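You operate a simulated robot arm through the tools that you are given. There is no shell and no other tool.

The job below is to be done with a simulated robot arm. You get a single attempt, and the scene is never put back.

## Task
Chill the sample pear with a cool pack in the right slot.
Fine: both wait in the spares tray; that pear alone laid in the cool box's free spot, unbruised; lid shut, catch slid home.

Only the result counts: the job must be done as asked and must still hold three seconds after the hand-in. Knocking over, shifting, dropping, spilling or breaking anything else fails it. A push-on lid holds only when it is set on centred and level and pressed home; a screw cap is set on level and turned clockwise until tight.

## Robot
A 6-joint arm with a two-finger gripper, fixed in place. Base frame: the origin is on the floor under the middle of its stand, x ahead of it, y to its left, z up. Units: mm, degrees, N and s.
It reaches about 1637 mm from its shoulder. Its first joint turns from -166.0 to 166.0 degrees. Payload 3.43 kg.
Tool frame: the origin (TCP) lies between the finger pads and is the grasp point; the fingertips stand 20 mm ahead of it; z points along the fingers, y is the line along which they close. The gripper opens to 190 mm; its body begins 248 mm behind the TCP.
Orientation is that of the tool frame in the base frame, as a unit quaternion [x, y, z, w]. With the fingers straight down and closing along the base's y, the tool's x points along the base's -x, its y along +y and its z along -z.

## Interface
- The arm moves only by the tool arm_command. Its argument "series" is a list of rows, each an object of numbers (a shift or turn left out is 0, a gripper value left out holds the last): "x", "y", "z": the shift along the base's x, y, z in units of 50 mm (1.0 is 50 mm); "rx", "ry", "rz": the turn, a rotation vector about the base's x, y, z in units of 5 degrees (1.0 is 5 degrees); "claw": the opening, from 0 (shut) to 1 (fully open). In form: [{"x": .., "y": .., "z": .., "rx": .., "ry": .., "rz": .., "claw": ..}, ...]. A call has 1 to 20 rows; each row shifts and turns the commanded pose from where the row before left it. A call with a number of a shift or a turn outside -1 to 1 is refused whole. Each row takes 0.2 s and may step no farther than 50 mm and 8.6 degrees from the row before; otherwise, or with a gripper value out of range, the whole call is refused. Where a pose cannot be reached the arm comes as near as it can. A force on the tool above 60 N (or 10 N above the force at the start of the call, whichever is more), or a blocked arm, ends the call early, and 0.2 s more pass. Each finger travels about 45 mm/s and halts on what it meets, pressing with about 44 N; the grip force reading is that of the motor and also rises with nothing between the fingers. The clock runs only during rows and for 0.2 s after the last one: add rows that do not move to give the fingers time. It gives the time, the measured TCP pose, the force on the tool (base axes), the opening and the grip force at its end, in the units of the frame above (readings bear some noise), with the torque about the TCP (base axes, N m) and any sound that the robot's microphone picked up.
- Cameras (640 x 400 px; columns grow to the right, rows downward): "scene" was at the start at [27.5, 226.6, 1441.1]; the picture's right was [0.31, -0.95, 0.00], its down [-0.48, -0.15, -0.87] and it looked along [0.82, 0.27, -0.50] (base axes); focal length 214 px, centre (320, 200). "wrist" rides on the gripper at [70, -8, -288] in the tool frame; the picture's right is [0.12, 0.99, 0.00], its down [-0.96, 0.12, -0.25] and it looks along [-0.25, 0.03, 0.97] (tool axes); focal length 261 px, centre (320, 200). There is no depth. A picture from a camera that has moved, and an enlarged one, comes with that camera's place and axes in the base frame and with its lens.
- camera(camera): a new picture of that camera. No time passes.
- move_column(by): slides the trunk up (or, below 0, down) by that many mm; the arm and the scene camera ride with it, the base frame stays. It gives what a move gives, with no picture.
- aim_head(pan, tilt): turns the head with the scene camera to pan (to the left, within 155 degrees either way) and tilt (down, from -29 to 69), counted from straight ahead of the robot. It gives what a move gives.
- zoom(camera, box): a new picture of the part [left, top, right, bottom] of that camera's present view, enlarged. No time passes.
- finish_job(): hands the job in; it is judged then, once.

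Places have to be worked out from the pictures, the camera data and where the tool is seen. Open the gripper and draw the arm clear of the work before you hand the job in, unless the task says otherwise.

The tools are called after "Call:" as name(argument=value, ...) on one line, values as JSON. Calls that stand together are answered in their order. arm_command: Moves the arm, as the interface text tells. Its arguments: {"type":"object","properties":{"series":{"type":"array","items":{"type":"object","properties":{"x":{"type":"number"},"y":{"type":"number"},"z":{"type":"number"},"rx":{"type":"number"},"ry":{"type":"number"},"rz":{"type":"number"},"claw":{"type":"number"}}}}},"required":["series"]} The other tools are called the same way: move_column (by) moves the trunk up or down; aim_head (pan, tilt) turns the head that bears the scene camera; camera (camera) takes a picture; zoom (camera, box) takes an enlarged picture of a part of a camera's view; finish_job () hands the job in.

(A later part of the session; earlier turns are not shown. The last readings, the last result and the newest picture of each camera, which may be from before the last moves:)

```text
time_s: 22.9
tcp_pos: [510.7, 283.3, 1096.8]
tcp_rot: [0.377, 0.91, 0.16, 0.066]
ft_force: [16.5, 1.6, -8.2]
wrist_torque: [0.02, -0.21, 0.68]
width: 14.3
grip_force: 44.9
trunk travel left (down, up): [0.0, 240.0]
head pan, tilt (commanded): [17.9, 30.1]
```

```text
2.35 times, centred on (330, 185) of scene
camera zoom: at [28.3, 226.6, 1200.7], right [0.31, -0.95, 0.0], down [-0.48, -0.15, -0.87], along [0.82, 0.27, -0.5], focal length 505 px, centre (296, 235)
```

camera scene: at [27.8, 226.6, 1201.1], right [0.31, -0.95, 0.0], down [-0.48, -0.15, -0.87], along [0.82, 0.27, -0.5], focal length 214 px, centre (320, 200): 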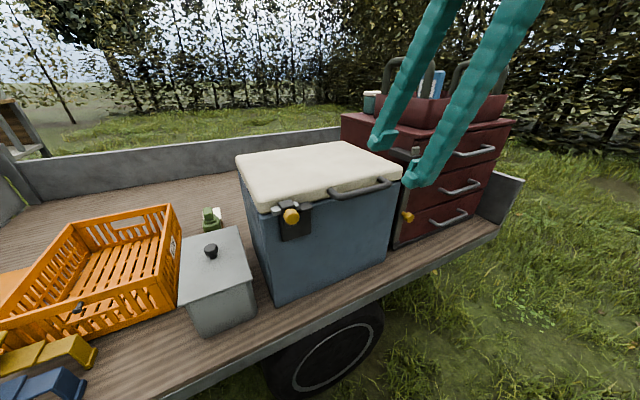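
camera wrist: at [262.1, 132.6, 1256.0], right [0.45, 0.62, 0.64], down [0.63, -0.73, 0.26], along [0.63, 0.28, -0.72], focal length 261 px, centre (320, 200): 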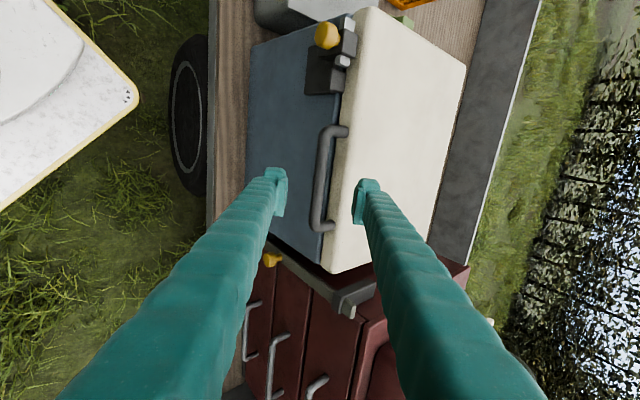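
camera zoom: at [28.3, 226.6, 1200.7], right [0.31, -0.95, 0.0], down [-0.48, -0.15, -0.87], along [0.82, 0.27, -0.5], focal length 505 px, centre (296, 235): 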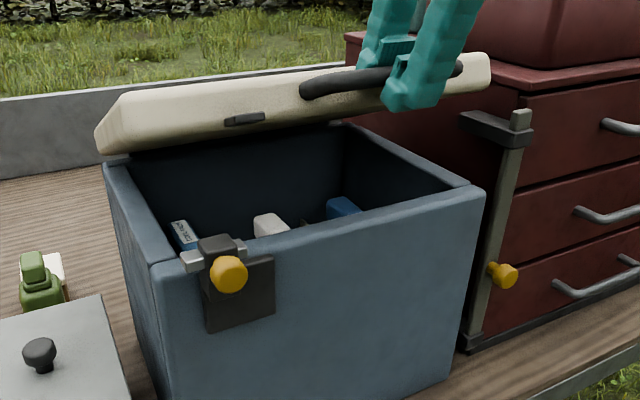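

Contents are showing inside. Width dropped to 14.3 mm, so I look closely at whether the bar is slipping in the pads before going on.

Call:
zoom(camera="scene", box=[330, 100, 410, 160])

Call:
zoom(camera="wrist", box=[240, 110, 400, 260])

```text
6.67 times, centred on (370, 130) of scene
camera zoom: at [28.3, 226.6, 1200.7], right [0.31, -0.95, 0.0], down [-0.48, -0.15, -0.87], along [0.82, 0.27, -0.5], focal length 1430 px, centre (-13, 667)
```

zoom: 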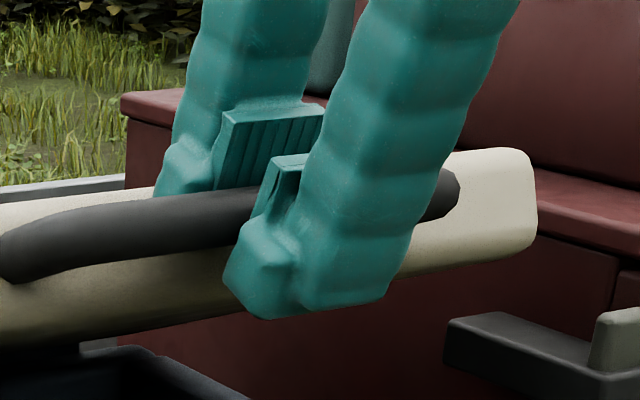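

```text
2.67 times, centred on (320, 185) of wrist
camera zoom: at [387.2, 258.5, 1364.5], right [0.58, 0.74, 0.34], down [0.7, -0.66, 0.27], along [0.43, 0.08, -0.9], focal length 695 px, centre (320, 240)
```

zoom: 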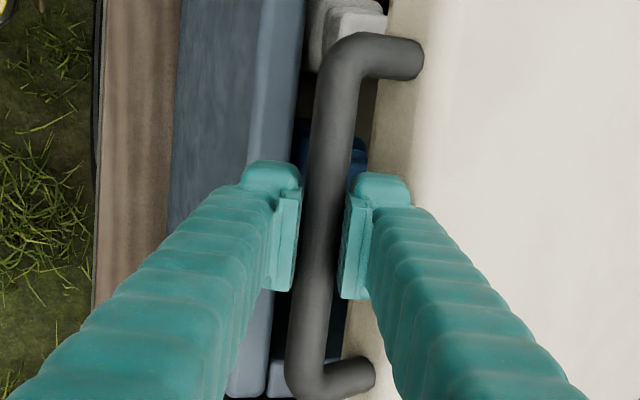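

The bar is seated securely, even a bit deeper in the pads. Its track fits a hinge at about z≈956. I continue the arc with that correction to about 42° while bringing the tool upright.

Call:
arm_command(series=[{"x": 0.212, "y": 0.212, "z": 0.58, "rx": -0.707, "ry": 0.707}, {"x": 0.225, "y": 0.225, "z": 0.542, "rx": -0.707, "ry": 0.707}, {"x": 0.26, "y": 0.26, "z": 0.514, "rx": -0.707, "ry": 0.707}, {"x": 0.29, "y": 0.29, "z": 0.482, "rx": -0.707, "ry": 0.707}])

Call:
camera(camera="scene")

Call:
zoom(camera="wrist", box=[240, 110, 400, 260])

```text
time_s: 23.9
tcp_pos: [550.4, 324.6, 1177.0]
tcp_rot: [0.384, 0.923, 0.007, 0.004]
ft_force: [-25.0, -38.3, 34.0]
wrist_torque: [-0.06, -0.12, 0.55]
width: 14.2
grip_force: 45.5
out of reach, approached as far as the arm can: row 4
trunk travel left (down, up): [0.0, 240.0]
head pan, tilt (commanded): [17.9, 30.1]
```

```text
taken
camera scene: at [25.7, 224.3, 1202.7], right [0.3, -0.95, 0.0], down [-0.48, -0.15, -0.87], along [0.83, 0.26, -0.5], focal length 214 px, centre (320, 200)
```

scene: 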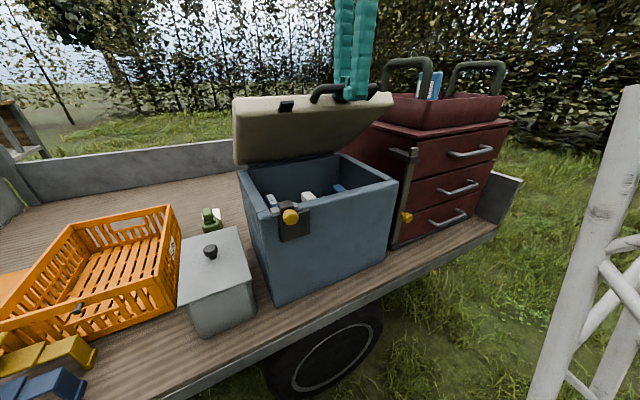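

```text
2.67 times, centred on (320, 185) of wrist
camera zoom: at [490.6, 365.5, 1464.2], right [0.62, 0.78, 0.02], down [0.76, -0.6, 0.25], along [0.21, -0.15, -0.97], focal length 695 px, centre (320, 240)
```

zoom: 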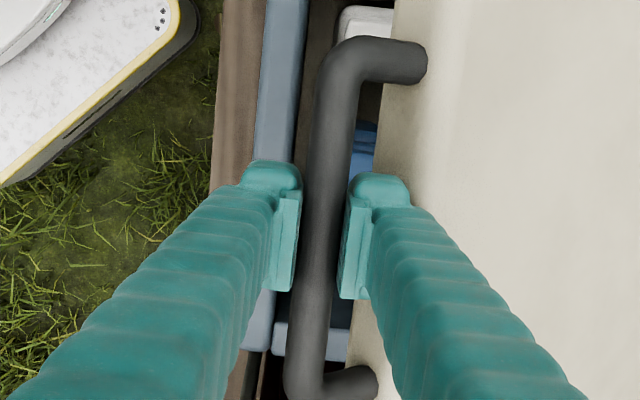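

The arm hit its upward reach at row 4 with the trunk down; the lid is at ≈39° and the tool is about 15 mm low on the bar. I raise the trunk by 14 mm to re-centre the bar and regain reach.

Call:
move_column(by=14)

Call:
zoom(camera="wrist", box=[240, 110, 400, 260])

Call:
zoom(camera="scene", box=[300, 60, 400, 130])

```text
time_s: 24.5
tcp_pos: [555.7, 329.4, 1184.2]
tcp_rot: [0.381, 0.924, 0.007, 0.004]
ft_force: [4.4, -6.1, -1.1]
wrist_torque: [0.06, -0.2, -0.19]
width: 13.1
grip_force: 44.9
trunk travel left (down, up): [-14.0, 226.0]
head pan, tilt (commanded): [17.9, 30.1]
```

```text
2.67 times, centred on (320, 185) of wrist
camera zoom: at [496.6, 371.6, 1471.5], right [0.62, 0.79, 0.01], down [0.76, -0.6, 0.25], along [0.21, -0.14, -0.97], focal length 695 px, centre (320, 240)
```

zoom: 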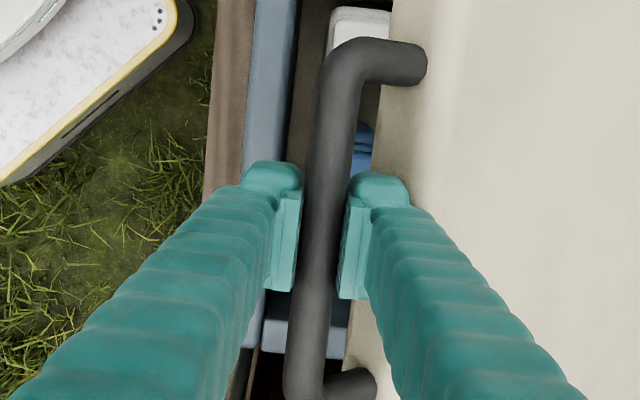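

```text
5.71 times, centred on (350, 95) of scene
camera zoom: at [27.8, 226.2, 1214.7], right [0.31, -0.95, 0.0], down [-0.48, -0.15, -0.87], along [0.82, 0.27, -0.5], focal length 1226 px, centre (149, 800)
```

zoom: 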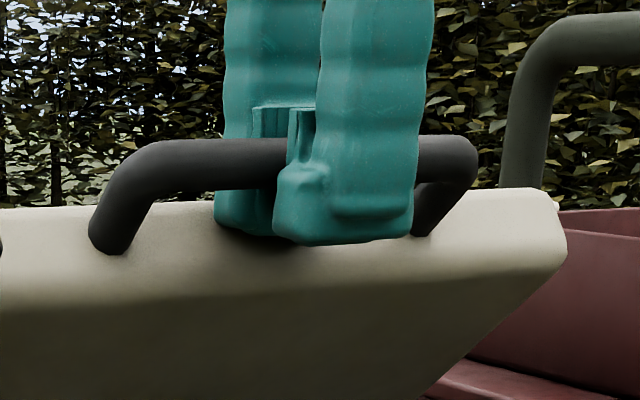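

Forces are small now, but the bar sits ~15 mm deep and the tips are close to the lid. Opening slightly will let the lid rest on the front finger, so I ease the grip to ~27 mm and check it holds.

Call:
arm_command(series=[{"claw": 0.14}, {"claw": 0.14}])

Call:
zoom(camera="scene", box=[300, 60, 400, 130])

```text
time_s: 25.1
tcp_pos: [553.5, 330.5, 1185.8]
tcp_rot: [0.383, 0.924, 0.007, 0.004]
ft_force: [-8.6, -2.1, 4.6]
wrist_torque: [0.14, -0.08, 0.25]
width: 22.5
grip_force: 0.0
trunk travel left (down, up): [-14.0, 226.0]
head pan, tilt (commanded): [17.9, 30.1]
```

```text
5.71 times, centred on (350, 95) of scene
camera zoom: at [26.7, 226.3, 1215.1], right [0.31, -0.95, 0.0], down [-0.48, -0.15, -0.87], along [0.82, 0.27, -0.5], focal length 1226 px, centre (149, 800)
```

zoom: 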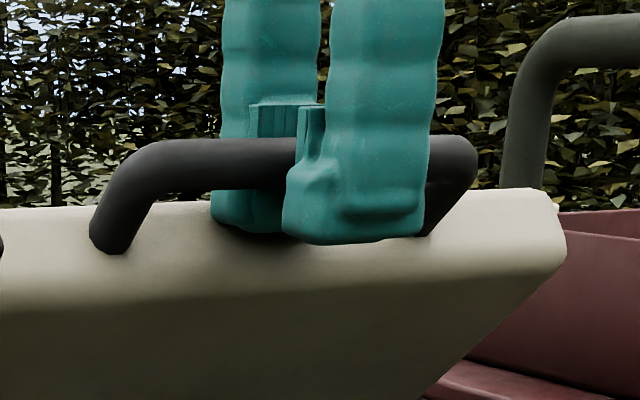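

The lid rests quietly on the front finger. I raise the trunk 20 mm so the pads slide up relative to the bar.

Call:
move_column(by=20)

Call:
zoom(camera="scene", box=[300, 60, 400, 130])

```text
time_s: 25.8
tcp_pos: [553.6, 328.8, 1204.4]
tcp_rot: [0.383, 0.924, 0.005, 0.005]
ft_force: [0.2, -0.9, -0.3]
wrist_torque: [0.01, 0.03, 0.01]
width: 26.5
grip_force: 0.0
trunk travel left (down, up): [-34.0, 206.0]
head pan, tilt (commanded): [17.9, 30.1]
```

```text
5.71 times, centred on (350, 95) of scene
camera zoom: at [27.7, 226.5, 1235.0], right [0.31, -0.95, 0.0], down [-0.48, -0.15, -0.87], along [0.82, 0.27, -0.5], focal length 1226 px, centre (149, 800)
```

zoom: 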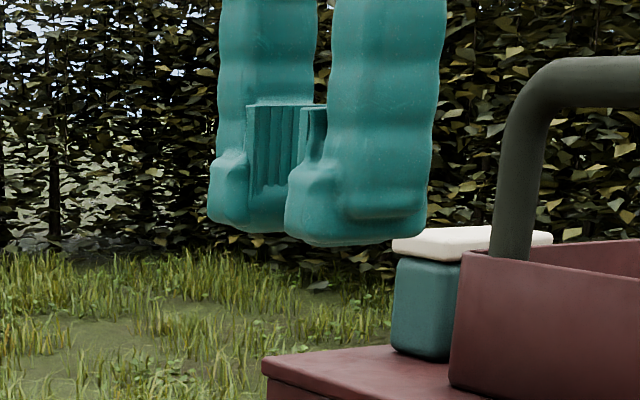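

The bar slipped out and the lid dropped. I look at the whole scene to see where it is now and whether anything got disturbed.

Call:
camera(camera="scene")

Call:
camera(camera="wrist")

Call:
zoom(camera="scene", box=[220, 130, 440, 300])

```text
taken
camera scene: at [27.7, 226.5, 1235.0], right [0.31, -0.95, 0.0], down [-0.48, -0.15, -0.87], along [0.82, 0.27, -0.5], focal length 214 px, centre (320, 200)
```

scene: 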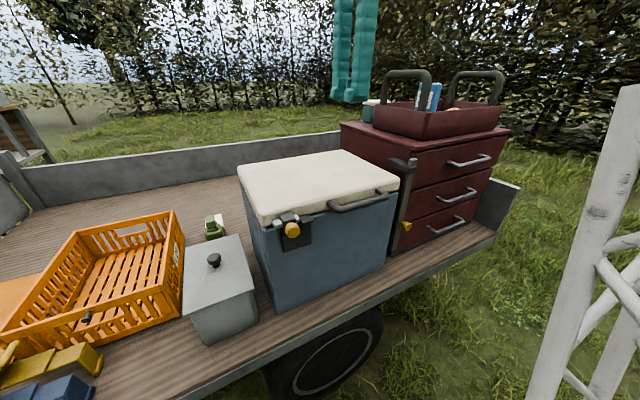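

```text
taken
camera wrist: at [495.7, 370.6, 1492.6], right [0.62, 0.79, 0.01], down [0.76, -0.6, 0.25], along [0.21, -0.15, -0.97], focal length 261 px, centre (320, 200)
```

wrist: 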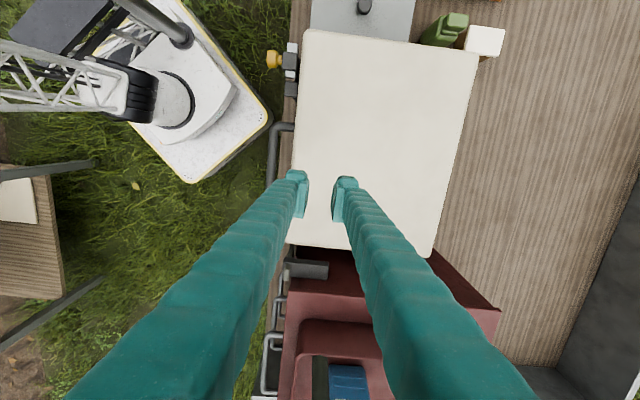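

```text
2.35 times, centred on (330, 215) of scene
camera zoom: at [27.7, 226.5, 1235.0], right [0.31, -0.95, 0.0], down [-0.48, -0.15, -0.87], along [0.82, 0.27, -0.5], focal length 505 px, centre (296, 165)
```

zoom: 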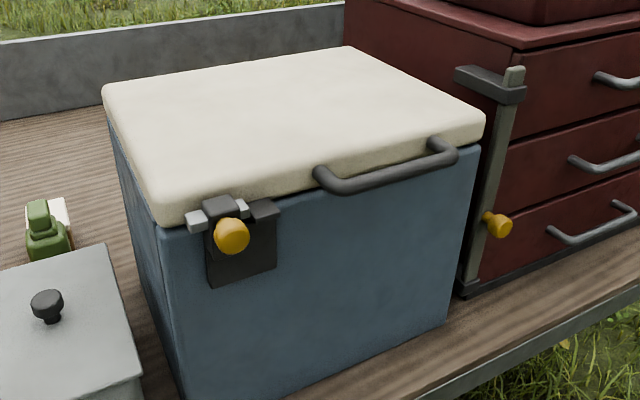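

The lid simply fell shut with nothing else disturbed and the bolt is still drawn back, so I retry with more reach. I raise the trunk by 126 mm, then re-approach the handle tilted 40° as before.

Call:
move_column(by=126)

Call:
arm_command(series=[{"x": -0.268, "y": -0.277, "z": -0.4, "rx": 0.707, "ry": -0.707, "claw": 0.4}, {"x": -0.268, "y": -0.277, "z": -0.4, "rx": 0.707, "ry": -0.707}, {"x": -0.268, "y": -0.277, "z": -0.4, "rx": 0.707, "ry": -0.707}, {"x": -0.268, "y": -0.277, "z": -0.4, "rx": 0.707, "ry": -0.707}, {"x": -0.268, "y": -0.277, "z": -0.4, "rx": 0.707, "ry": -0.707}, {"x": -0.268, "y": -0.277, "z": -0.4, "rx": 0.707, "ry": -0.707}, {"x": -0.268, "y": -0.277, "z": -0.4, "rx": 0.707, "ry": -0.707}, {"x": -0.268, "y": -0.277, "z": -0.4, "rx": 0.707, "ry": -0.707}])

```text
time_s: 27.3
tcp_pos: [553.0, 328.4, 1331.3]
tcp_rot: [0.382, 0.924, 0.006, 0.004]
ft_force: [0.3, -0.1, -0.2]
wrist_torque: [0.02, -0.02, 0.03]
width: 26.6
grip_force: 0.1
trunk travel left (down, up): [-160.0, 80.0]
head pan, tilt (commanded): [17.9, 30.1]
```

```text
time_s: 29.1
tcp_pos: [450.4, 218.1, 1170.0]
tcp_rot: [0.359, 0.866, 0.321, 0.134]
ft_force: [0.8, 0.2, 0.0]
wrist_torque: [0.1, 0.18, 0.16]
width: 75.7
grip_force: 0.0
trunk travel left (down, up): [-160.0, 80.0]
head pan, tilt (commanded): [17.9, 30.1]
```

Tilt 40° reached again. I lower to the pre-grasp point in line with the bar and check the view.

Call:
arm_command(series=[{"x": -0.018, "z": -0.645}, {"x": -0.018, "z": -0.645}, {"x": -0.018, "z": -0.645}, {"x": -0.018, "z": -0.645}])

Call:
zoom(camera="wrist", box=[240, 110, 400, 260])

```text
time_s: 30.1
tcp_pos: [444.4, 219.1, 1042.0]
tcp_rot: [0.359, 0.866, 0.322, 0.134]
ft_force: [-0.2, -0.8, 0.7]
wrist_torque: [0.0, -0.03, -0.02]
width: 76.0
grip_force: 0.0
trunk travel left (down, up): [-160.0, 80.0]
head pan, tilt (commanded): [17.9, 30.1]
```

```text
2.67 times, centred on (320, 185) of wrist
camera zoom: at [256.6, 131.9, 1254.7], right [0.45, 0.62, 0.65], down [0.63, -0.73, 0.26], along [0.64, 0.29, -0.71], focal length 695 px, centre (320, 240)
```

zoom: 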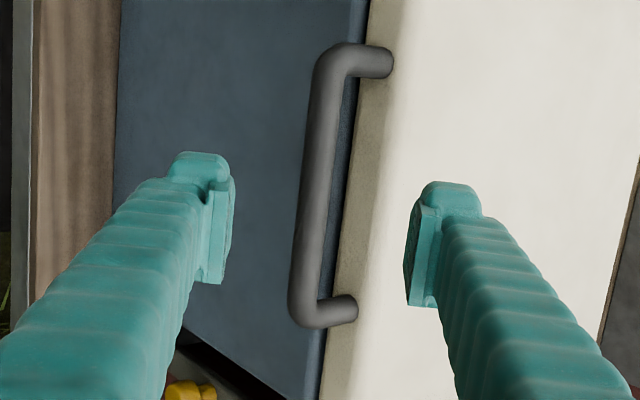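

The bar is centred again. I advance 94 mm along the tool axis and close on it.

Call:
arm_command(series=[{"x": 0.289, "y": 0.289, "z": -0.475}, {"x": 0.289, "y": 0.289, "z": -0.475}, {"x": 0.289, "y": 0.289, "z": -0.475}, {"claw": 0.0}, {"claw": 0.0}, {"claw": 0.0}, {"claw": 0.0}, {"claw": 0.0}])

Call:
zoom(camera="wrist", box=[240, 110, 400, 260])

Call:
zoom(camera="scene", box=[300, 130, 440, 250])

```text
time_s: 31.9
tcp_pos: [485.4, 261.5, 969.1]
tcp_rot: [0.359, 0.866, 0.321, 0.134]
ft_force: [-2.4, -1.4, -3.7]
wrist_torque: [0.07, 0.22, 0.1]
width: 15.3
grip_force: 41.7
trunk travel left (down, up): [-160.0, 80.0]
head pan, tilt (commanded): [17.9, 30.1]
```

```text
2.67 times, centred on (320, 185) of wrist
camera zoom: at [299.0, 174.4, 1182.3], right [0.45, 0.62, 0.65], down [0.63, -0.73, 0.26], along [0.64, 0.29, -0.71], focal length 695 px, centre (320, 240)
```

zoom: 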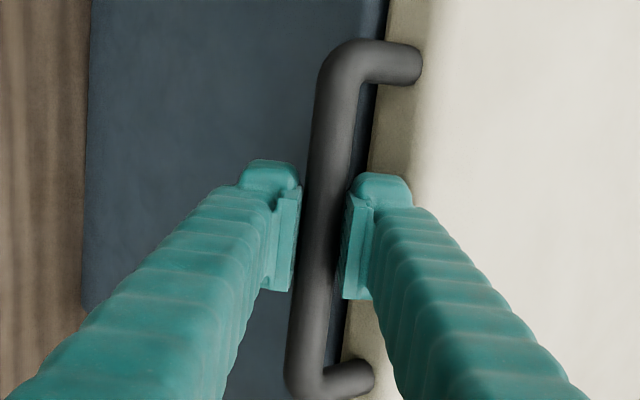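

```text
3.33 times, centred on (370, 190) of scene
camera zoom: at [27.4, 226.3, 1360.9], right [0.31, -0.95, 0.0], down [-0.48, -0.15, -0.87], along [0.82, 0.27, -0.5], focal length 715 px, centre (153, 233)
```

zoom: 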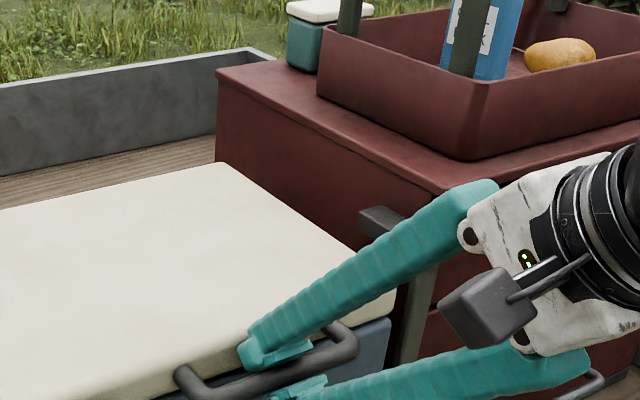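

Gripped with low force and the bar well seated. I lift again along the corrected arc, keeping most of the tilt this time so the reach lasts: first 20°.

Call:
arm_command(series=[{"x": 0.033, "y": 0.033, "z": 0.634, "rx": -0.07, "ry": 0.07}, {"x": 0.071, "y": 0.071, "z": 0.628, "rx": -0.07, "ry": 0.07}, {"x": 0.11, "y": 0.11, "z": 0.618, "rx": -0.07, "ry": 0.07}, {"x": 0.147, "y": 0.147, "z": 0.602, "rx": -0.07, "ry": 0.07}])

Call:
zoom(camera="wrist", box=[240, 110, 400, 260])

Call:
zoom(camera="scene", box=[280, 110, 440, 250])

```text
time_s: 32.9
tcp_pos: [506.5, 284.2, 1092.5]
tcp_rot: [0.362, 0.871, 0.306, 0.129]
ft_force: [42.1, 25.1, -24.2]
wrist_torque: [0.03, 0.17, 0.91]
width: 14.9
grip_force: 44.5
trunk travel left (down, up): [-160.0, 80.0]
head pan, tilt (commanded): [17.9, 30.1]
```

```text
2.67 times, centred on (320, 185) of wrist
camera zoom: at [326.1, 202.2, 1311.9], right [0.47, 0.63, 0.62], down [0.63, -0.73, 0.27], along [0.62, 0.27, -0.74], focal length 695 px, centre (320, 240)
```

zoom: 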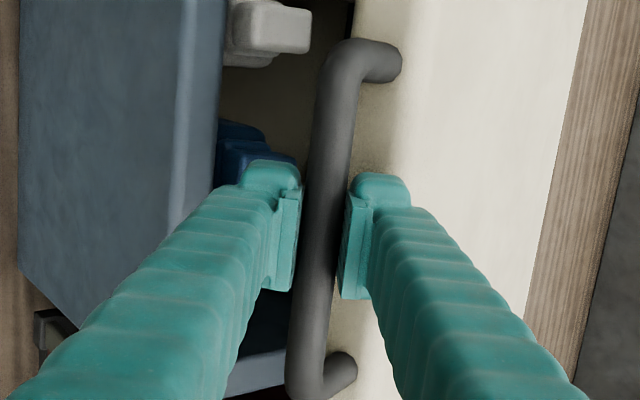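

```text
2.86 times, centred on (360, 180) of scene
camera zoom: at [29.9, 227.8, 1360.4], right [0.31, -0.95, 0.0], down [-0.48, -0.16, -0.86], along [0.82, 0.27, -0.5], focal length 613 px, centre (206, 257)
```

zoom: 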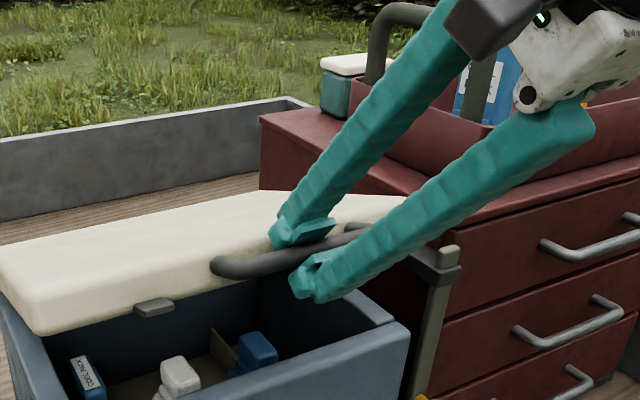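

The force (≈53 N) is purely radial: my arc is a few mm too far out, so the hinge is lower (≈936). I shift 7 mm toward the box back to relieve it and read again.

Call:
arm_command(series=[{"x": 0.05, "y": 0.05}, {"x": 0.055, "y": 0.055}])

```text
time_s: 33.5
tcp_pos: [508.9, 283.8, 1095.1]
tcp_rot: [0.362, 0.871, 0.306, 0.129]
ft_force: [-3.2, -15.0, 2.0]
wrist_torque: [-0.09, -0.06, -0.23]
width: 14.9
grip_force: 45.6
trunk travel left (down, up): [-160.0, 80.0]
head pan, tilt (commanded): [17.9, 30.1]
```

Nearly neutral now, which pins the hinge at z≈940. I continue the arc another 20° with the corrected centre.

Call:
arm_command(series=[{"x": 0.188, "y": 0.188, "z": 0.578, "rx": -0.07, "ry": 0.07}, {"x": 0.2375, "y": 0.2375, "z": 0.542, "rx": -0.07, "ry": 0.07}, {"x": 0.2715, "y": 0.2715, "z": 0.51, "rx": -0.07, "ry": 0.07}, {"x": 0.3, "y": 0.3, "z": 0.474, "rx": -0.07, "ry": 0.07}])

Call:
zoom(camera="wrist", box=[240, 110, 400, 260])

Call:
camera(camera="scene")

```text
time_s: 34.5
tcp_pos: [558.1, 335.4, 1196.8]
tcp_rot: [0.364, 0.876, 0.291, 0.121]
ft_force: [15.3, 8.8, -19.3]
wrist_torque: [0.49, 0.49, 0.57]
width: 13.9
grip_force: 45.3
trunk travel left (down, up): [-160.0, 80.0]
head pan, tilt (commanded): [17.9, 30.1]
```

```text
2.67 times, centred on (320, 185) of wrist
camera zoom: at [383.0, 258.8, 1423.4], right [0.48, 0.65, 0.59], down [0.64, -0.72, 0.27], along [0.6, 0.25, -0.76], focal length 695 px, centre (320, 240)
```

zoom: 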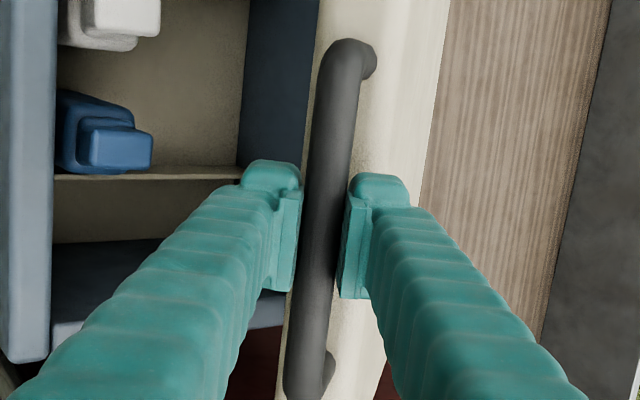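

```text
taken
camera scene: at [28.4, 227.2, 1360.6], right [0.31, -0.95, 0.0], down [-0.48, -0.15, -0.86], along [0.82, 0.27, -0.5], focal length 214 px, centre (320, 200)
```

scene: 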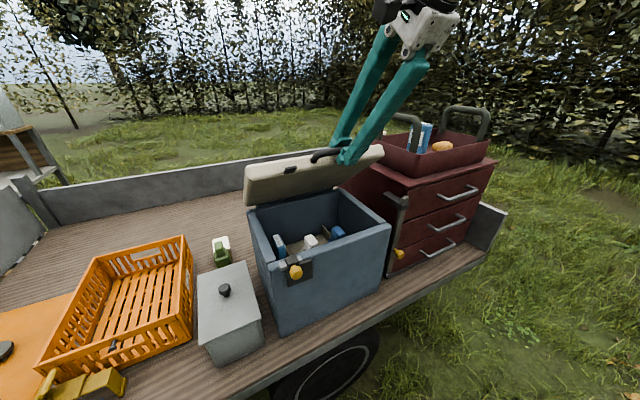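

Lid at ≈40°, forces mild with a slight inward pull. I continue with a small inward correction for another 20°.

Call:
arm_command(series=[{"x": 0.345, "y": 0.345, "z": 0.414, "rx": -0.07, "ry": 0.07}, {"x": 0.362, "y": 0.362, "z": 0.384, "rx": -0.07, "ry": 0.07}, {"x": 0.379, "y": 0.379, "z": 0.34, "rx": -0.07, "ry": 0.07}, {"x": 0.399, "y": 0.399, "z": 0.292, "rx": -0.07, "ry": 0.07}])

Call:
zoom(camera="wrist", box=[240, 110, 400, 260])

Call:
camera(camera="scene")

```text
time_s: 35.5
tcp_pos: [631.6, 409.1, 1270.8]
tcp_rot: [0.366, 0.881, 0.277, 0.115]
ft_force: [-3.0, 2.2, -1.7]
wrist_torque: [0.15, 0.02, -0.01]
width: 13.4
grip_force: 44.9
trunk travel left (down, up): [-160.0, 80.0]
head pan, tilt (commanded): [17.9, 30.1]
```

```text
2.67 times, centred on (320, 185) of wrist
camera zoom: at [461.8, 338.0, 1502.5], right [0.49, 0.66, 0.57], down [0.65, -0.71, 0.27], along [0.58, 0.23, -0.78], focal length 695 px, centre (320, 240)
```

zoom: 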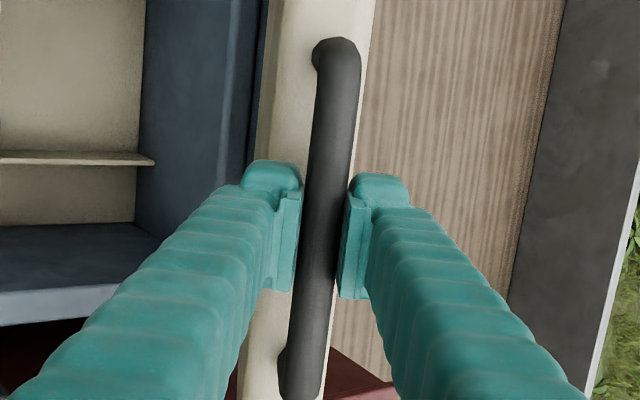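

```text
taken
camera scene: at [27.1, 226.7, 1361.1], right [0.31, -0.95, 0.0], down [-0.48, -0.15, -0.87], along [0.82, 0.27, -0.5], focal length 214 px, centre (320, 200)
```

scene: 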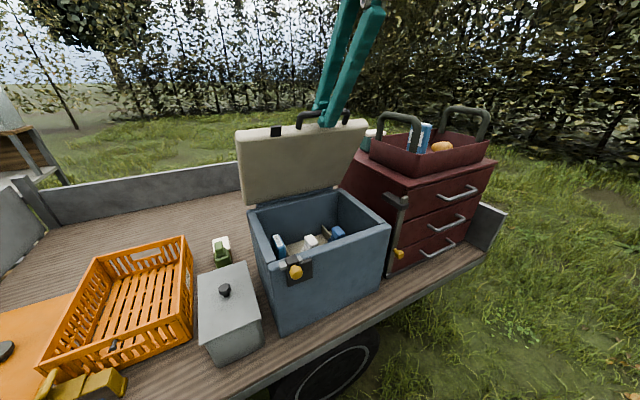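

Almost no force now; lid at ≈60°. I continue 20° more.

Call:
arm_command(series=[{"x": 0.414, "y": 0.414, "z": 0.25, "rx": -0.07, "ry": 0.07}, {"x": 0.4285, "y": 0.4285, "z": 0.2, "rx": -0.07, "ry": 0.07}, {"x": 0.438, "y": 0.438, "z": 0.144, "rx": -0.07, "ry": 0.07}, {"x": 0.447, "y": 0.447, "z": 0.09, "rx": -0.07, "ry": 0.07}])

Call:
camera(camera="scene")

```text
time_s: 36.5
tcp_pos: [719.1, 496.1, 1305.0]
tcp_rot: [0.368, 0.886, 0.26, 0.11]
ft_force: [0.4, -0.5, -6.5]
wrist_torque: [0.08, -0.11, 0.16]
width: 13.4
grip_force: 44.8
trunk travel left (down, up): [-160.0, 80.0]
head pan, tilt (commanded): [17.9, 30.1]
```

```text
taken
camera scene: at [27.6, 226.5, 1360.9], right [0.31, -0.95, 0.0], down [-0.48, -0.15, -0.87], along [0.82, 0.27, -0.5], focal length 214 px, centre (320, 200)
```

scene: 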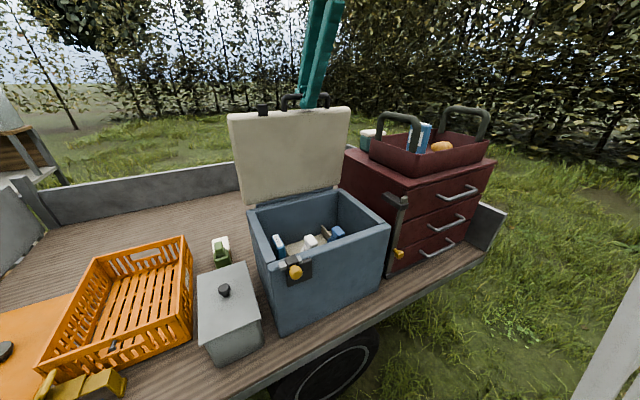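

Lid at ≈80°. I carry on past vertical, watching for the hinge stop.

Call:
arm_command(series=[{"x": 0.45, "y": 0.45, "z": 0.036, "rx": -0.07, "ry": 0.07}, {"x": 0.451, "y": 0.451, "z": -0.022, "rx": -0.07, "ry": 0.07}])

Call:
arm_command(series=[{"x": 0.224, "y": 0.224, "z": -0.038}, {"x": 0.224, "y": 0.224, "z": -0.038}])

Call:
camera(camera="scene")

```text
time_s: 37.1
tcp_pos: [763.9, 540.0, 1306.4]
tcp_rot: [0.368, 0.889, 0.251, 0.106]
ft_force: [0.9, -2.4, -14.9]
wrist_torque: [0.06, -0.21, 0.02]
width: 13.6
grip_force: 45.0
trunk travel left (down, up): [-160.0, 80.0]
head pan, tilt (commanded): [17.9, 30.1]
```

```text
time_s: 37.7
tcp_pos: [786.2, 563.7, 1302.0]
tcp_rot: [0.369, 0.888, 0.252, 0.106]
ft_force: [1.1, -0.7, -7.9]
wrist_torque: [0.17, -0.05, 0.07]
width: 13.4
grip_force: 44.9
trunk travel left (down, up): [-160.0, 80.0]
head pan, tilt (commanded): [17.9, 30.1]
```

```text
taken
camera scene: at [27.6, 226.6, 1361.1], right [0.31, -0.95, 0.0], down [-0.48, -0.15, -0.87], along [0.82, 0.27, -0.5], focal length 214 px, centre (320, 200)
```

scene: 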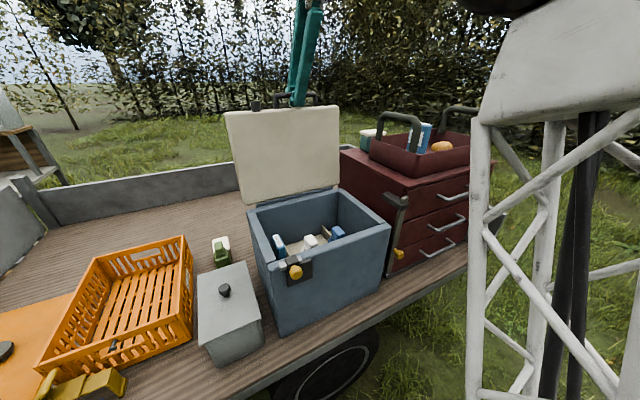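

At ≈95° now with no stop yet, so I keep going in small steps until I feel resistance.

Call:
arm_command(series=[{"x": 0.22, "y": 0.22, "z": -0.06}, {"x": 0.22, "y": 0.22, "z": -0.07}])

Call:
arm_command(series=[{"x": 0.216, "y": 0.216, "z": -0.09}, {"x": 0.216, "y": 0.216, "z": -0.096}])

```text
time_s: 38.3
tcp_pos: [805.6, 581.5, 1296.6]
tcp_rot: [0.369, 0.888, 0.252, 0.105]
ft_force: [-39.9, -36.0, -4.8]
wrist_torque: [0.0, 0.13, 0.28]
width: 13.5
grip_force: 44.9
trunk travel left (down, up): [-160.0, 80.0]
head pan, tilt (commanded): [17.9, 30.1]
```

```text
time_s: 38.6
tcp_pos: [805.7, 582.2, 1295.3]
tcp_rot: [0.369, 0.889, 0.249, 0.104]
ft_force: [-33.1, -35.7, 6.2]
wrist_torque: [-0.22, -0.11, -0.12]
width: 13.9
grip_force: 44.9
trunk travel left (down, up): [-160.0, 80.0]
head pan, tilt (commanded): [17.9, 30.1]
stopped in row 1: the force on the tool passed its limit at 84 N (the readings are from after the stop); the commanded pose is now the measured one
```

The hinge stop is reached at about 100° open, past vertical, so the lid should lean on its stop. I ease off a touch, open the fingers and look.

Call:
arm_command(series=[{"x": -0.06, "y": -0.06}, {"claw": 0.2}, {"claw": 0.2}, {"claw": 0.2}])

Call:
camera(camera="scene")

Call:
zoom(camera="wrist", box=[240, 110, 400, 260])

```text
time_s: 39.6
tcp_pos: [803.4, 583.0, 1295.9]
tcp_rot: [0.368, 0.889, 0.25, 0.105]
ft_force: [-5.1, 10.1, 19.1]
wrist_torque: [-0.08, 0.67, -0.39]
width: 31.6
grip_force: 0.0
trunk travel left (down, up): [-160.0, 80.0]
head pan, tilt (commanded): [17.9, 30.1]
```

```text
taken
camera scene: at [26.3, 226.7, 1361.2], right [0.31, -0.95, 0.0], down [-0.48, -0.16, -0.87], along [0.82, 0.27, -0.5], focal length 214 px, centre (320, 200)
```

scene: 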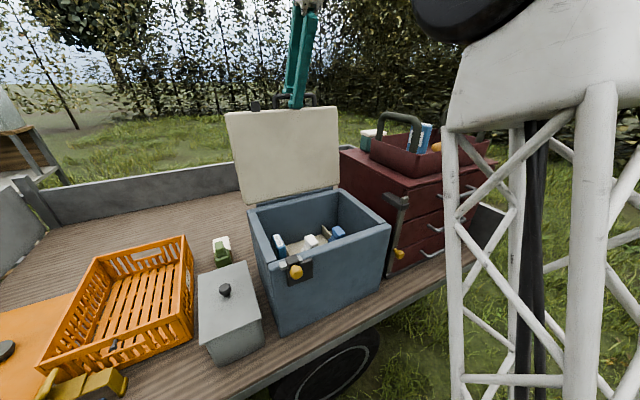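

```text
2.67 times, centred on (320, 185) of wrist
camera zoom: at [642.9, 521.3, 1536.1], right [0.51, 0.68, 0.52], down [0.66, -0.7, 0.27], along [0.55, 0.2, -0.81], focal length 695 px, centre (320, 240)
```

zoom: 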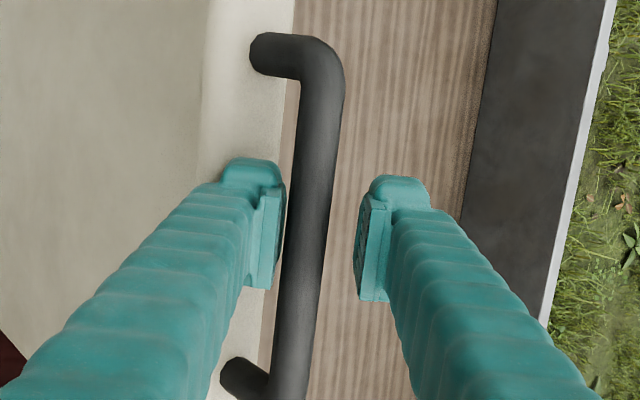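

The lid is staying put. I retreat straight back along the tool axis so the bar slides free of the pads.

Call:
arm_command(series=[{"x": -0.1, "y": -0.1, "z": 0.26}, {"x": -0.137, "y": -0.137, "z": 0.35}, {"x": -0.137, "y": -0.137, "z": 0.35}, {"x": -0.137, "y": -0.137, "z": 0.35}])

Call:
camera(camera="scene")

Call:
camera(camera="wrist")

```text
time_s: 40.6
tcp_pos: [778.7, 557.6, 1360.1]
tcp_rot: [0.369, 0.889, 0.25, 0.105]
ft_force: [0.7, 0.4, -0.9]
wrist_torque: [-0.03, 0.04, -0.02]
width: 37.8
grip_force: 0.1
trunk travel left (down, up): [-160.0, 80.0]
head pan, tilt (commanded): [17.9, 30.1]
```

```text
taken
camera scene: at [27.6, 226.7, 1361.0], right [0.31, -0.95, 0.0], down [-0.48, -0.15, -0.87], along [0.82, 0.27, -0.5], focal length 214 px, centre (320, 200)
```

scene: 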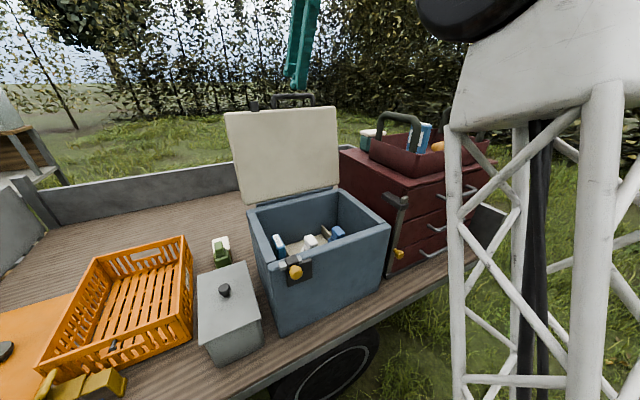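

```text
taken
camera wrist: at [618.6, 495.6, 1600.8], right [0.52, 0.68, 0.52], down [0.66, -0.7, 0.27], along [0.55, 0.2, -0.81], focal length 261 px, centre (320, 200)
```

wrist: 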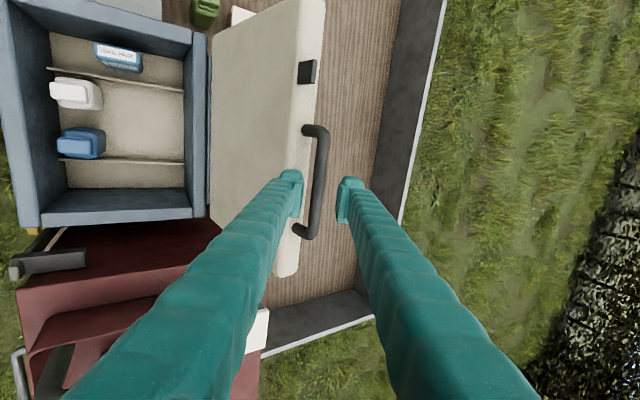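

The lid stands open by itself. Inside: left slot holds a cool pack, the middle bay has a white and a blue item with free space, and the right slot is empty. I zoom in for details.

Call:
zoom(camera="wrist", box=[0, 0, 230, 240])

Call:
zoom(camera="scene", box=[240, 180, 400, 300])

Call:
zoom(camera="scene", box=[355, 110, 465, 195])

```text
1.67 times, centred on (115, 120) of wrist
camera zoom: at [618.6, 495.6, 1600.8], right [0.52, 0.68, 0.52], down [0.66, -0.7, 0.27], along [0.55, 0.2, -0.81], focal length 434 px, centre (662, 333)
```

zoom: 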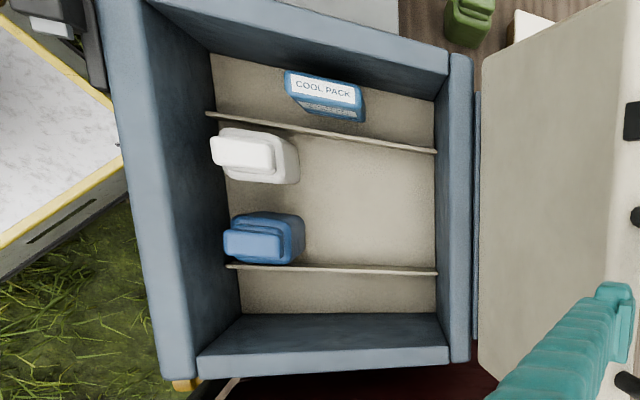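

```text
3.33 times, centred on (320, 240) of scene
camera zoom: at [27.6, 226.7, 1361.0], right [0.31, -0.95, 0.0], down [-0.48, -0.15, -0.87], along [0.82, 0.27, -0.5], focal length 715 px, centre (320, 67)
```

zoom: 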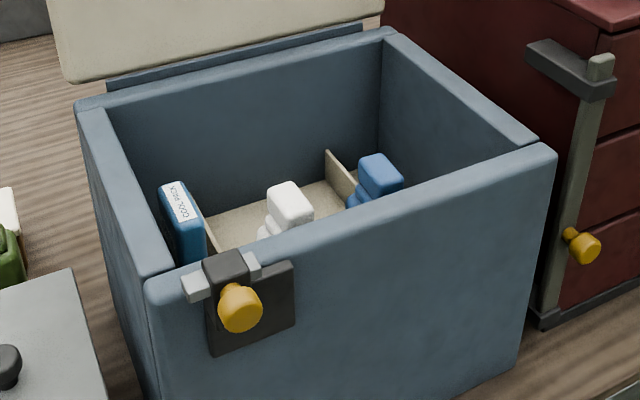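

```text
4.71 times, centred on (410, 152) of scene
camera zoom: at [27.6, 226.7, 1361.0], right [0.31, -0.95, 0.0], down [-0.48, -0.15, -0.87], along [0.82, 0.27, -0.5], focal length 1009 px, centre (-104, 424)
```

zoom: 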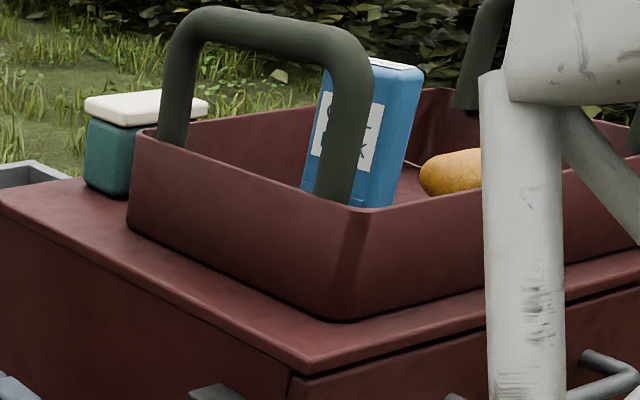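

Contents mapped: dividers at about R=101 and R=292 from the left edge (floor z≈740, rim ≈941), right slot empty, free spot at the back of the middle bay. Now I back away from the lid, bring the tool upright and head for a view of the tote.

Call:
arm_command(series=[{"x": -0.5, "y": -0.7, "z": 0.1, "rx": -0.6, "ry": 0.6}, {"x": -0.5, "y": -0.74, "rx": -0.63, "ry": 0.63}, {"x": -0.5, "y": -0.74, "rx": -0.63, "ry": 0.63}, {"x": -0.5, "y": -0.74, "rx": -0.63, "ry": 0.63}, {"x": -0.5, "y": -0.74, "rx": -0.63, "ry": 0.63}, {"x": -0.5, "y": -0.74, "rx": -0.63, "ry": 0.63}, {"x": -0.5, "y": -0.74, "rx": -0.7, "ry": 0.7}])

Call:
move_column(by=80)

```text
time_s: 42.2
tcp_pos: [593.5, 294.9, 1326.3]
tcp_rot: [0.383, 0.924, 0.004, 0.005]
ft_force: [0.5, 1.0, 0.3]
wrist_torque: [-0.07, 0.06, -0.02]
width: 37.9
grip_force: 0.0
out of reach, approached as far as the arm can: row 6, 7
trunk travel left (down, up): [-160.0, 80.0]
head pan, tilt (commanded): [17.9, 30.1]
```

```text
time_s: 43.4
tcp_pos: [594.8, 294.8, 1406.5]
tcp_rot: [0.383, 0.924, 0.005, 0.005]
ft_force: [-0.3, -0.1, 0.2]
wrist_torque: [-0.01, 0.02, 0.0]
width: 38.2
grip_force: 0.1
trunk travel left (down, up): [-240.0, 0.0]
head pan, tilt (commanded): [17.9, 30.1]
```

Trunk is at the top. Vertical reach at the tote will be limited, so I'll need some outward tilt there. I look at the tote from here.

Call:
camera(camera="wrist")

Call:
zoom(camera="scene", box=[335, 115, 505, 215])

```text
taken
camera wrist: at [536.0, 337.9, 1693.9], right [0.62, 0.79, 0.01], down [0.76, -0.6, 0.25], along [0.21, -0.15, -0.97], focal length 261 px, centre (320, 200)
```

wrist: 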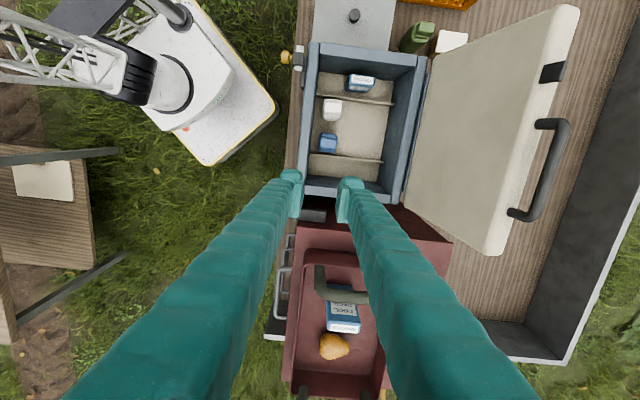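

```text
3.76 times, centred on (420, 165) of scene
camera zoom: at [27.6, 226.5, 1441.0], right [0.31, -0.95, 0.0], down [-0.48, -0.15, -0.87], along [0.82, 0.27, -0.5], focal length 807 px, centre (-56, 332)
```

zoom: 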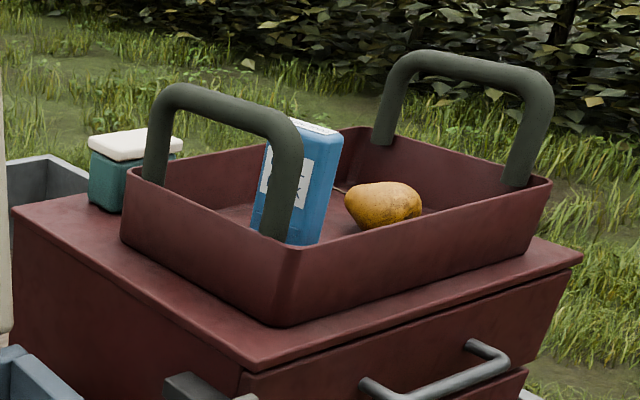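

The tote (spares tray) is aligned with the box, with a rim at z≈1153. The pack stands at ≈(901,127), top ≈1214, its width turned about 13° from the box's front-back axis. I'll grip it across its width with a 20° tilt toward the right, so I yaw +13°, tilt and move near for a look.

Call:
arm_command(series=[{"x": 0.58, "y": -0.3, "z": -0.22, "rz": 0.87, "claw": 0.75}, {"x": 0.58, "y": -0.3, "z": -0.22, "rz": 0.87}, {"x": 0.58, "y": -0.3, "z": -0.22, "rz": 0.87}, {"x": 0.58, "y": -0.3, "z": -0.22, "rx": -0.53, "ry": -0.85}, {"x": 0.58, "y": -0.3, "z": -0.22, "rx": -0.53, "ry": -0.85}, {"x": 0.58, "y": -0.3, "z": -0.22, "rx": -0.53, "ry": -0.85}, {"x": 0.58, "y": -0.3, "z": -0.22, "rx": -0.53, "ry": -0.85}])

Call:
camera(camera="wrist")

Call:
camera(camera="scene")

```text
time_s: 45.0
tcp_pos: [798.3, 190.4, 1328.8]
tcp_rot: [0.27, 0.946, -0.043, 0.173]
ft_force: [-0.2, -0.9, 0.2]
wrist_torque: [0.02, -0.04, 0.01]
width: 142.3
grip_force: 0.1
trunk travel left (down, up): [-240.0, 0.0]
head pan, tilt (commanded): [17.9, 30.1]
```

```text
taken
camera wrist: at [652.0, 268.8, 1574.5], right [0.43, 0.9, -0.03], down [0.75, -0.34, 0.57], along [0.5, -0.27, -0.82], focal length 261 px, centre (320, 200)
```

wrist: 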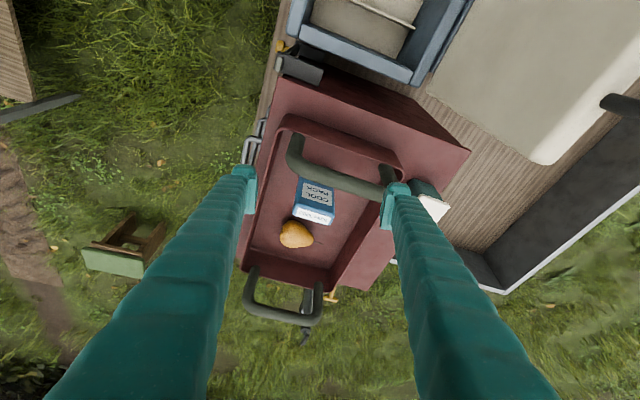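

```text
taken
camera scene: at [27.6, 226.5, 1441.1], right [0.31, -0.95, 0.0], down [-0.48, -0.15, -0.87], along [0.82, 0.27, -0.5], focal length 214 px, centre (320, 200)
```

scene: 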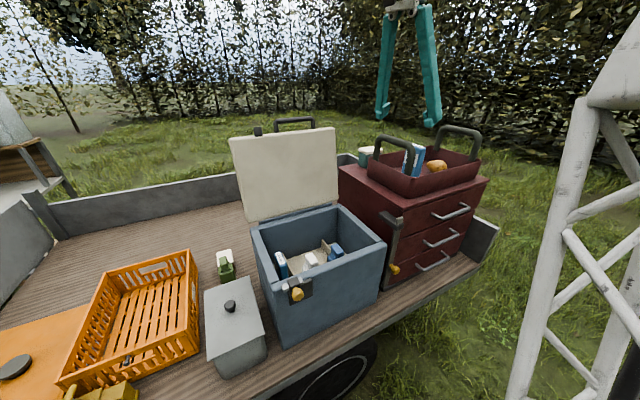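

Good view of the tote with both handles. I zoom in on the pack and pear to fix the pack's position and angle.

Call:
zoom(camera="wrist", box=[230, 110, 410, 330])

Call:
zoom(camera="wrist", box=[270, 160, 350, 260])

Call:
zoom(camera="scene", box=[385, 130, 465, 190])

```text
1.82 times, centred on (320, 220) of wrist
camera zoom: at [652.0, 268.8, 1574.5], right [0.43, 0.9, -0.03], down [0.75, -0.34, 0.57], along [0.5, -0.27, -0.82], focal length 474 px, centre (320, 164)
```

zoom: 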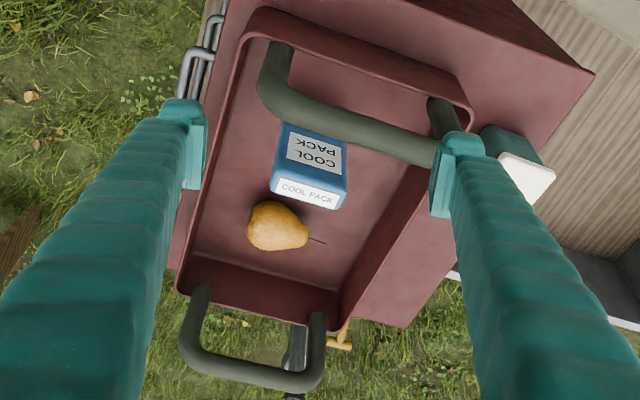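

```text
4.00 times, centred on (310, 210) of wrist
camera zoom: at [652.0, 268.8, 1574.5], right [0.43, 0.9, -0.03], down [0.75, -0.34, 0.57], along [0.5, -0.27, -0.82], focal length 1043 px, centre (360, 160)
```

zoom: 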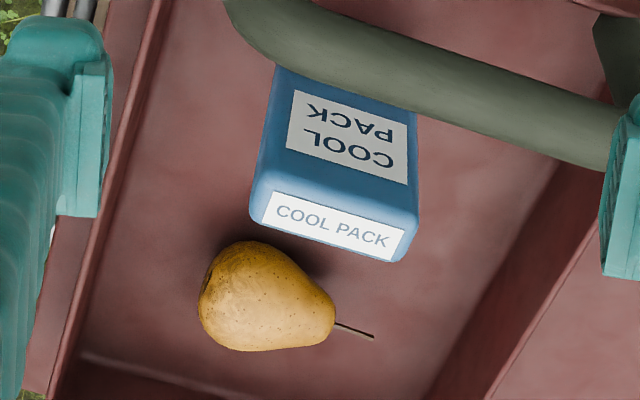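

```text
6.67 times, centred on (425, 160) of scene
camera zoom: at [27.6, 226.5, 1441.1], right [0.31, -0.95, 0.0], down [-0.48, -0.15, -0.87], along [0.82, 0.27, -0.5], focal length 1430 px, centre (-380, 467)
```

zoom: 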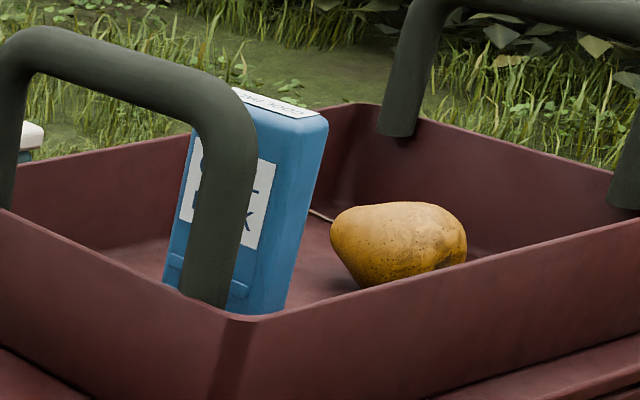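

The zoom shows the pack's width lies at 45°, squared with the box, at ≈(904,125), top 1214, about 72 x 28 mm. So I turn back -13°, narrow the opening to ~110 mm and hover over it.

Call:
arm_command(series=[{"x": 0.7, "y": -0.43, "z": -0.1, "rz": -0.87, "claw": 0.58}, {"x": 0.7, "y": -0.43, "z": -0.1, "rz": -0.87}, {"x": 0.7, "y": -0.43, "z": -0.1, "rz": -0.87}, {"z": -0.6}, {"z": -0.5}])

Call:
camera(camera="wrist")

Call:
zoom(camera="scene", box=[350, 80, 490, 200])

```text
time_s: 46.2
tcp_pos: [901.4, 124.7, 1259.2]
tcp_rot: [0.376, 0.91, -0.062, 0.166]
ft_force: [-0.5, 0.1, -0.5]
wrist_torque: [-0.01, 0.0, 0.0]
width: 110.3
grip_force: 0.0
trunk travel left (down, up): [-240.0, 0.0]
head pan, tilt (commanded): [17.9, 30.1]
```

```text
taken
camera wrist: at [776.3, 234.3, 1504.9], right [0.62, 0.78, -0.03], down [0.66, -0.5, 0.57], along [0.43, -0.37, -0.82], focal length 261 px, centre (320, 200)
```

wrist: 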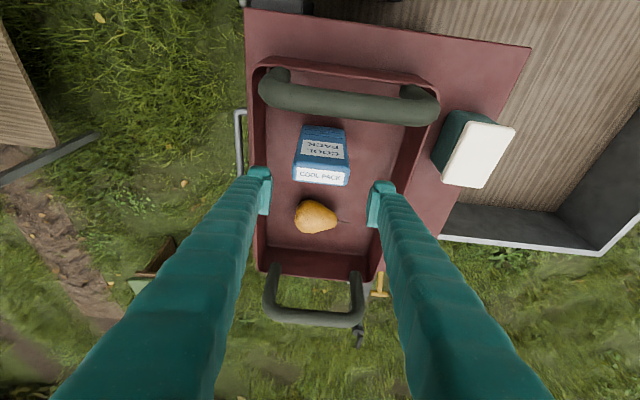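

```text
3.33 times, centred on (420, 140) of scene
camera zoom: at [27.6, 226.5, 1441.1], right [0.31, -0.95, 0.0], down [-0.48, -0.15, -0.87], along [0.82, 0.27, -0.5], focal length 715 px, centre (-13, 400)
```

zoom: 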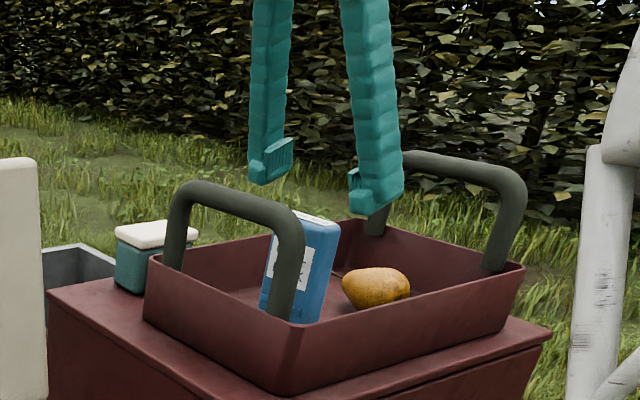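

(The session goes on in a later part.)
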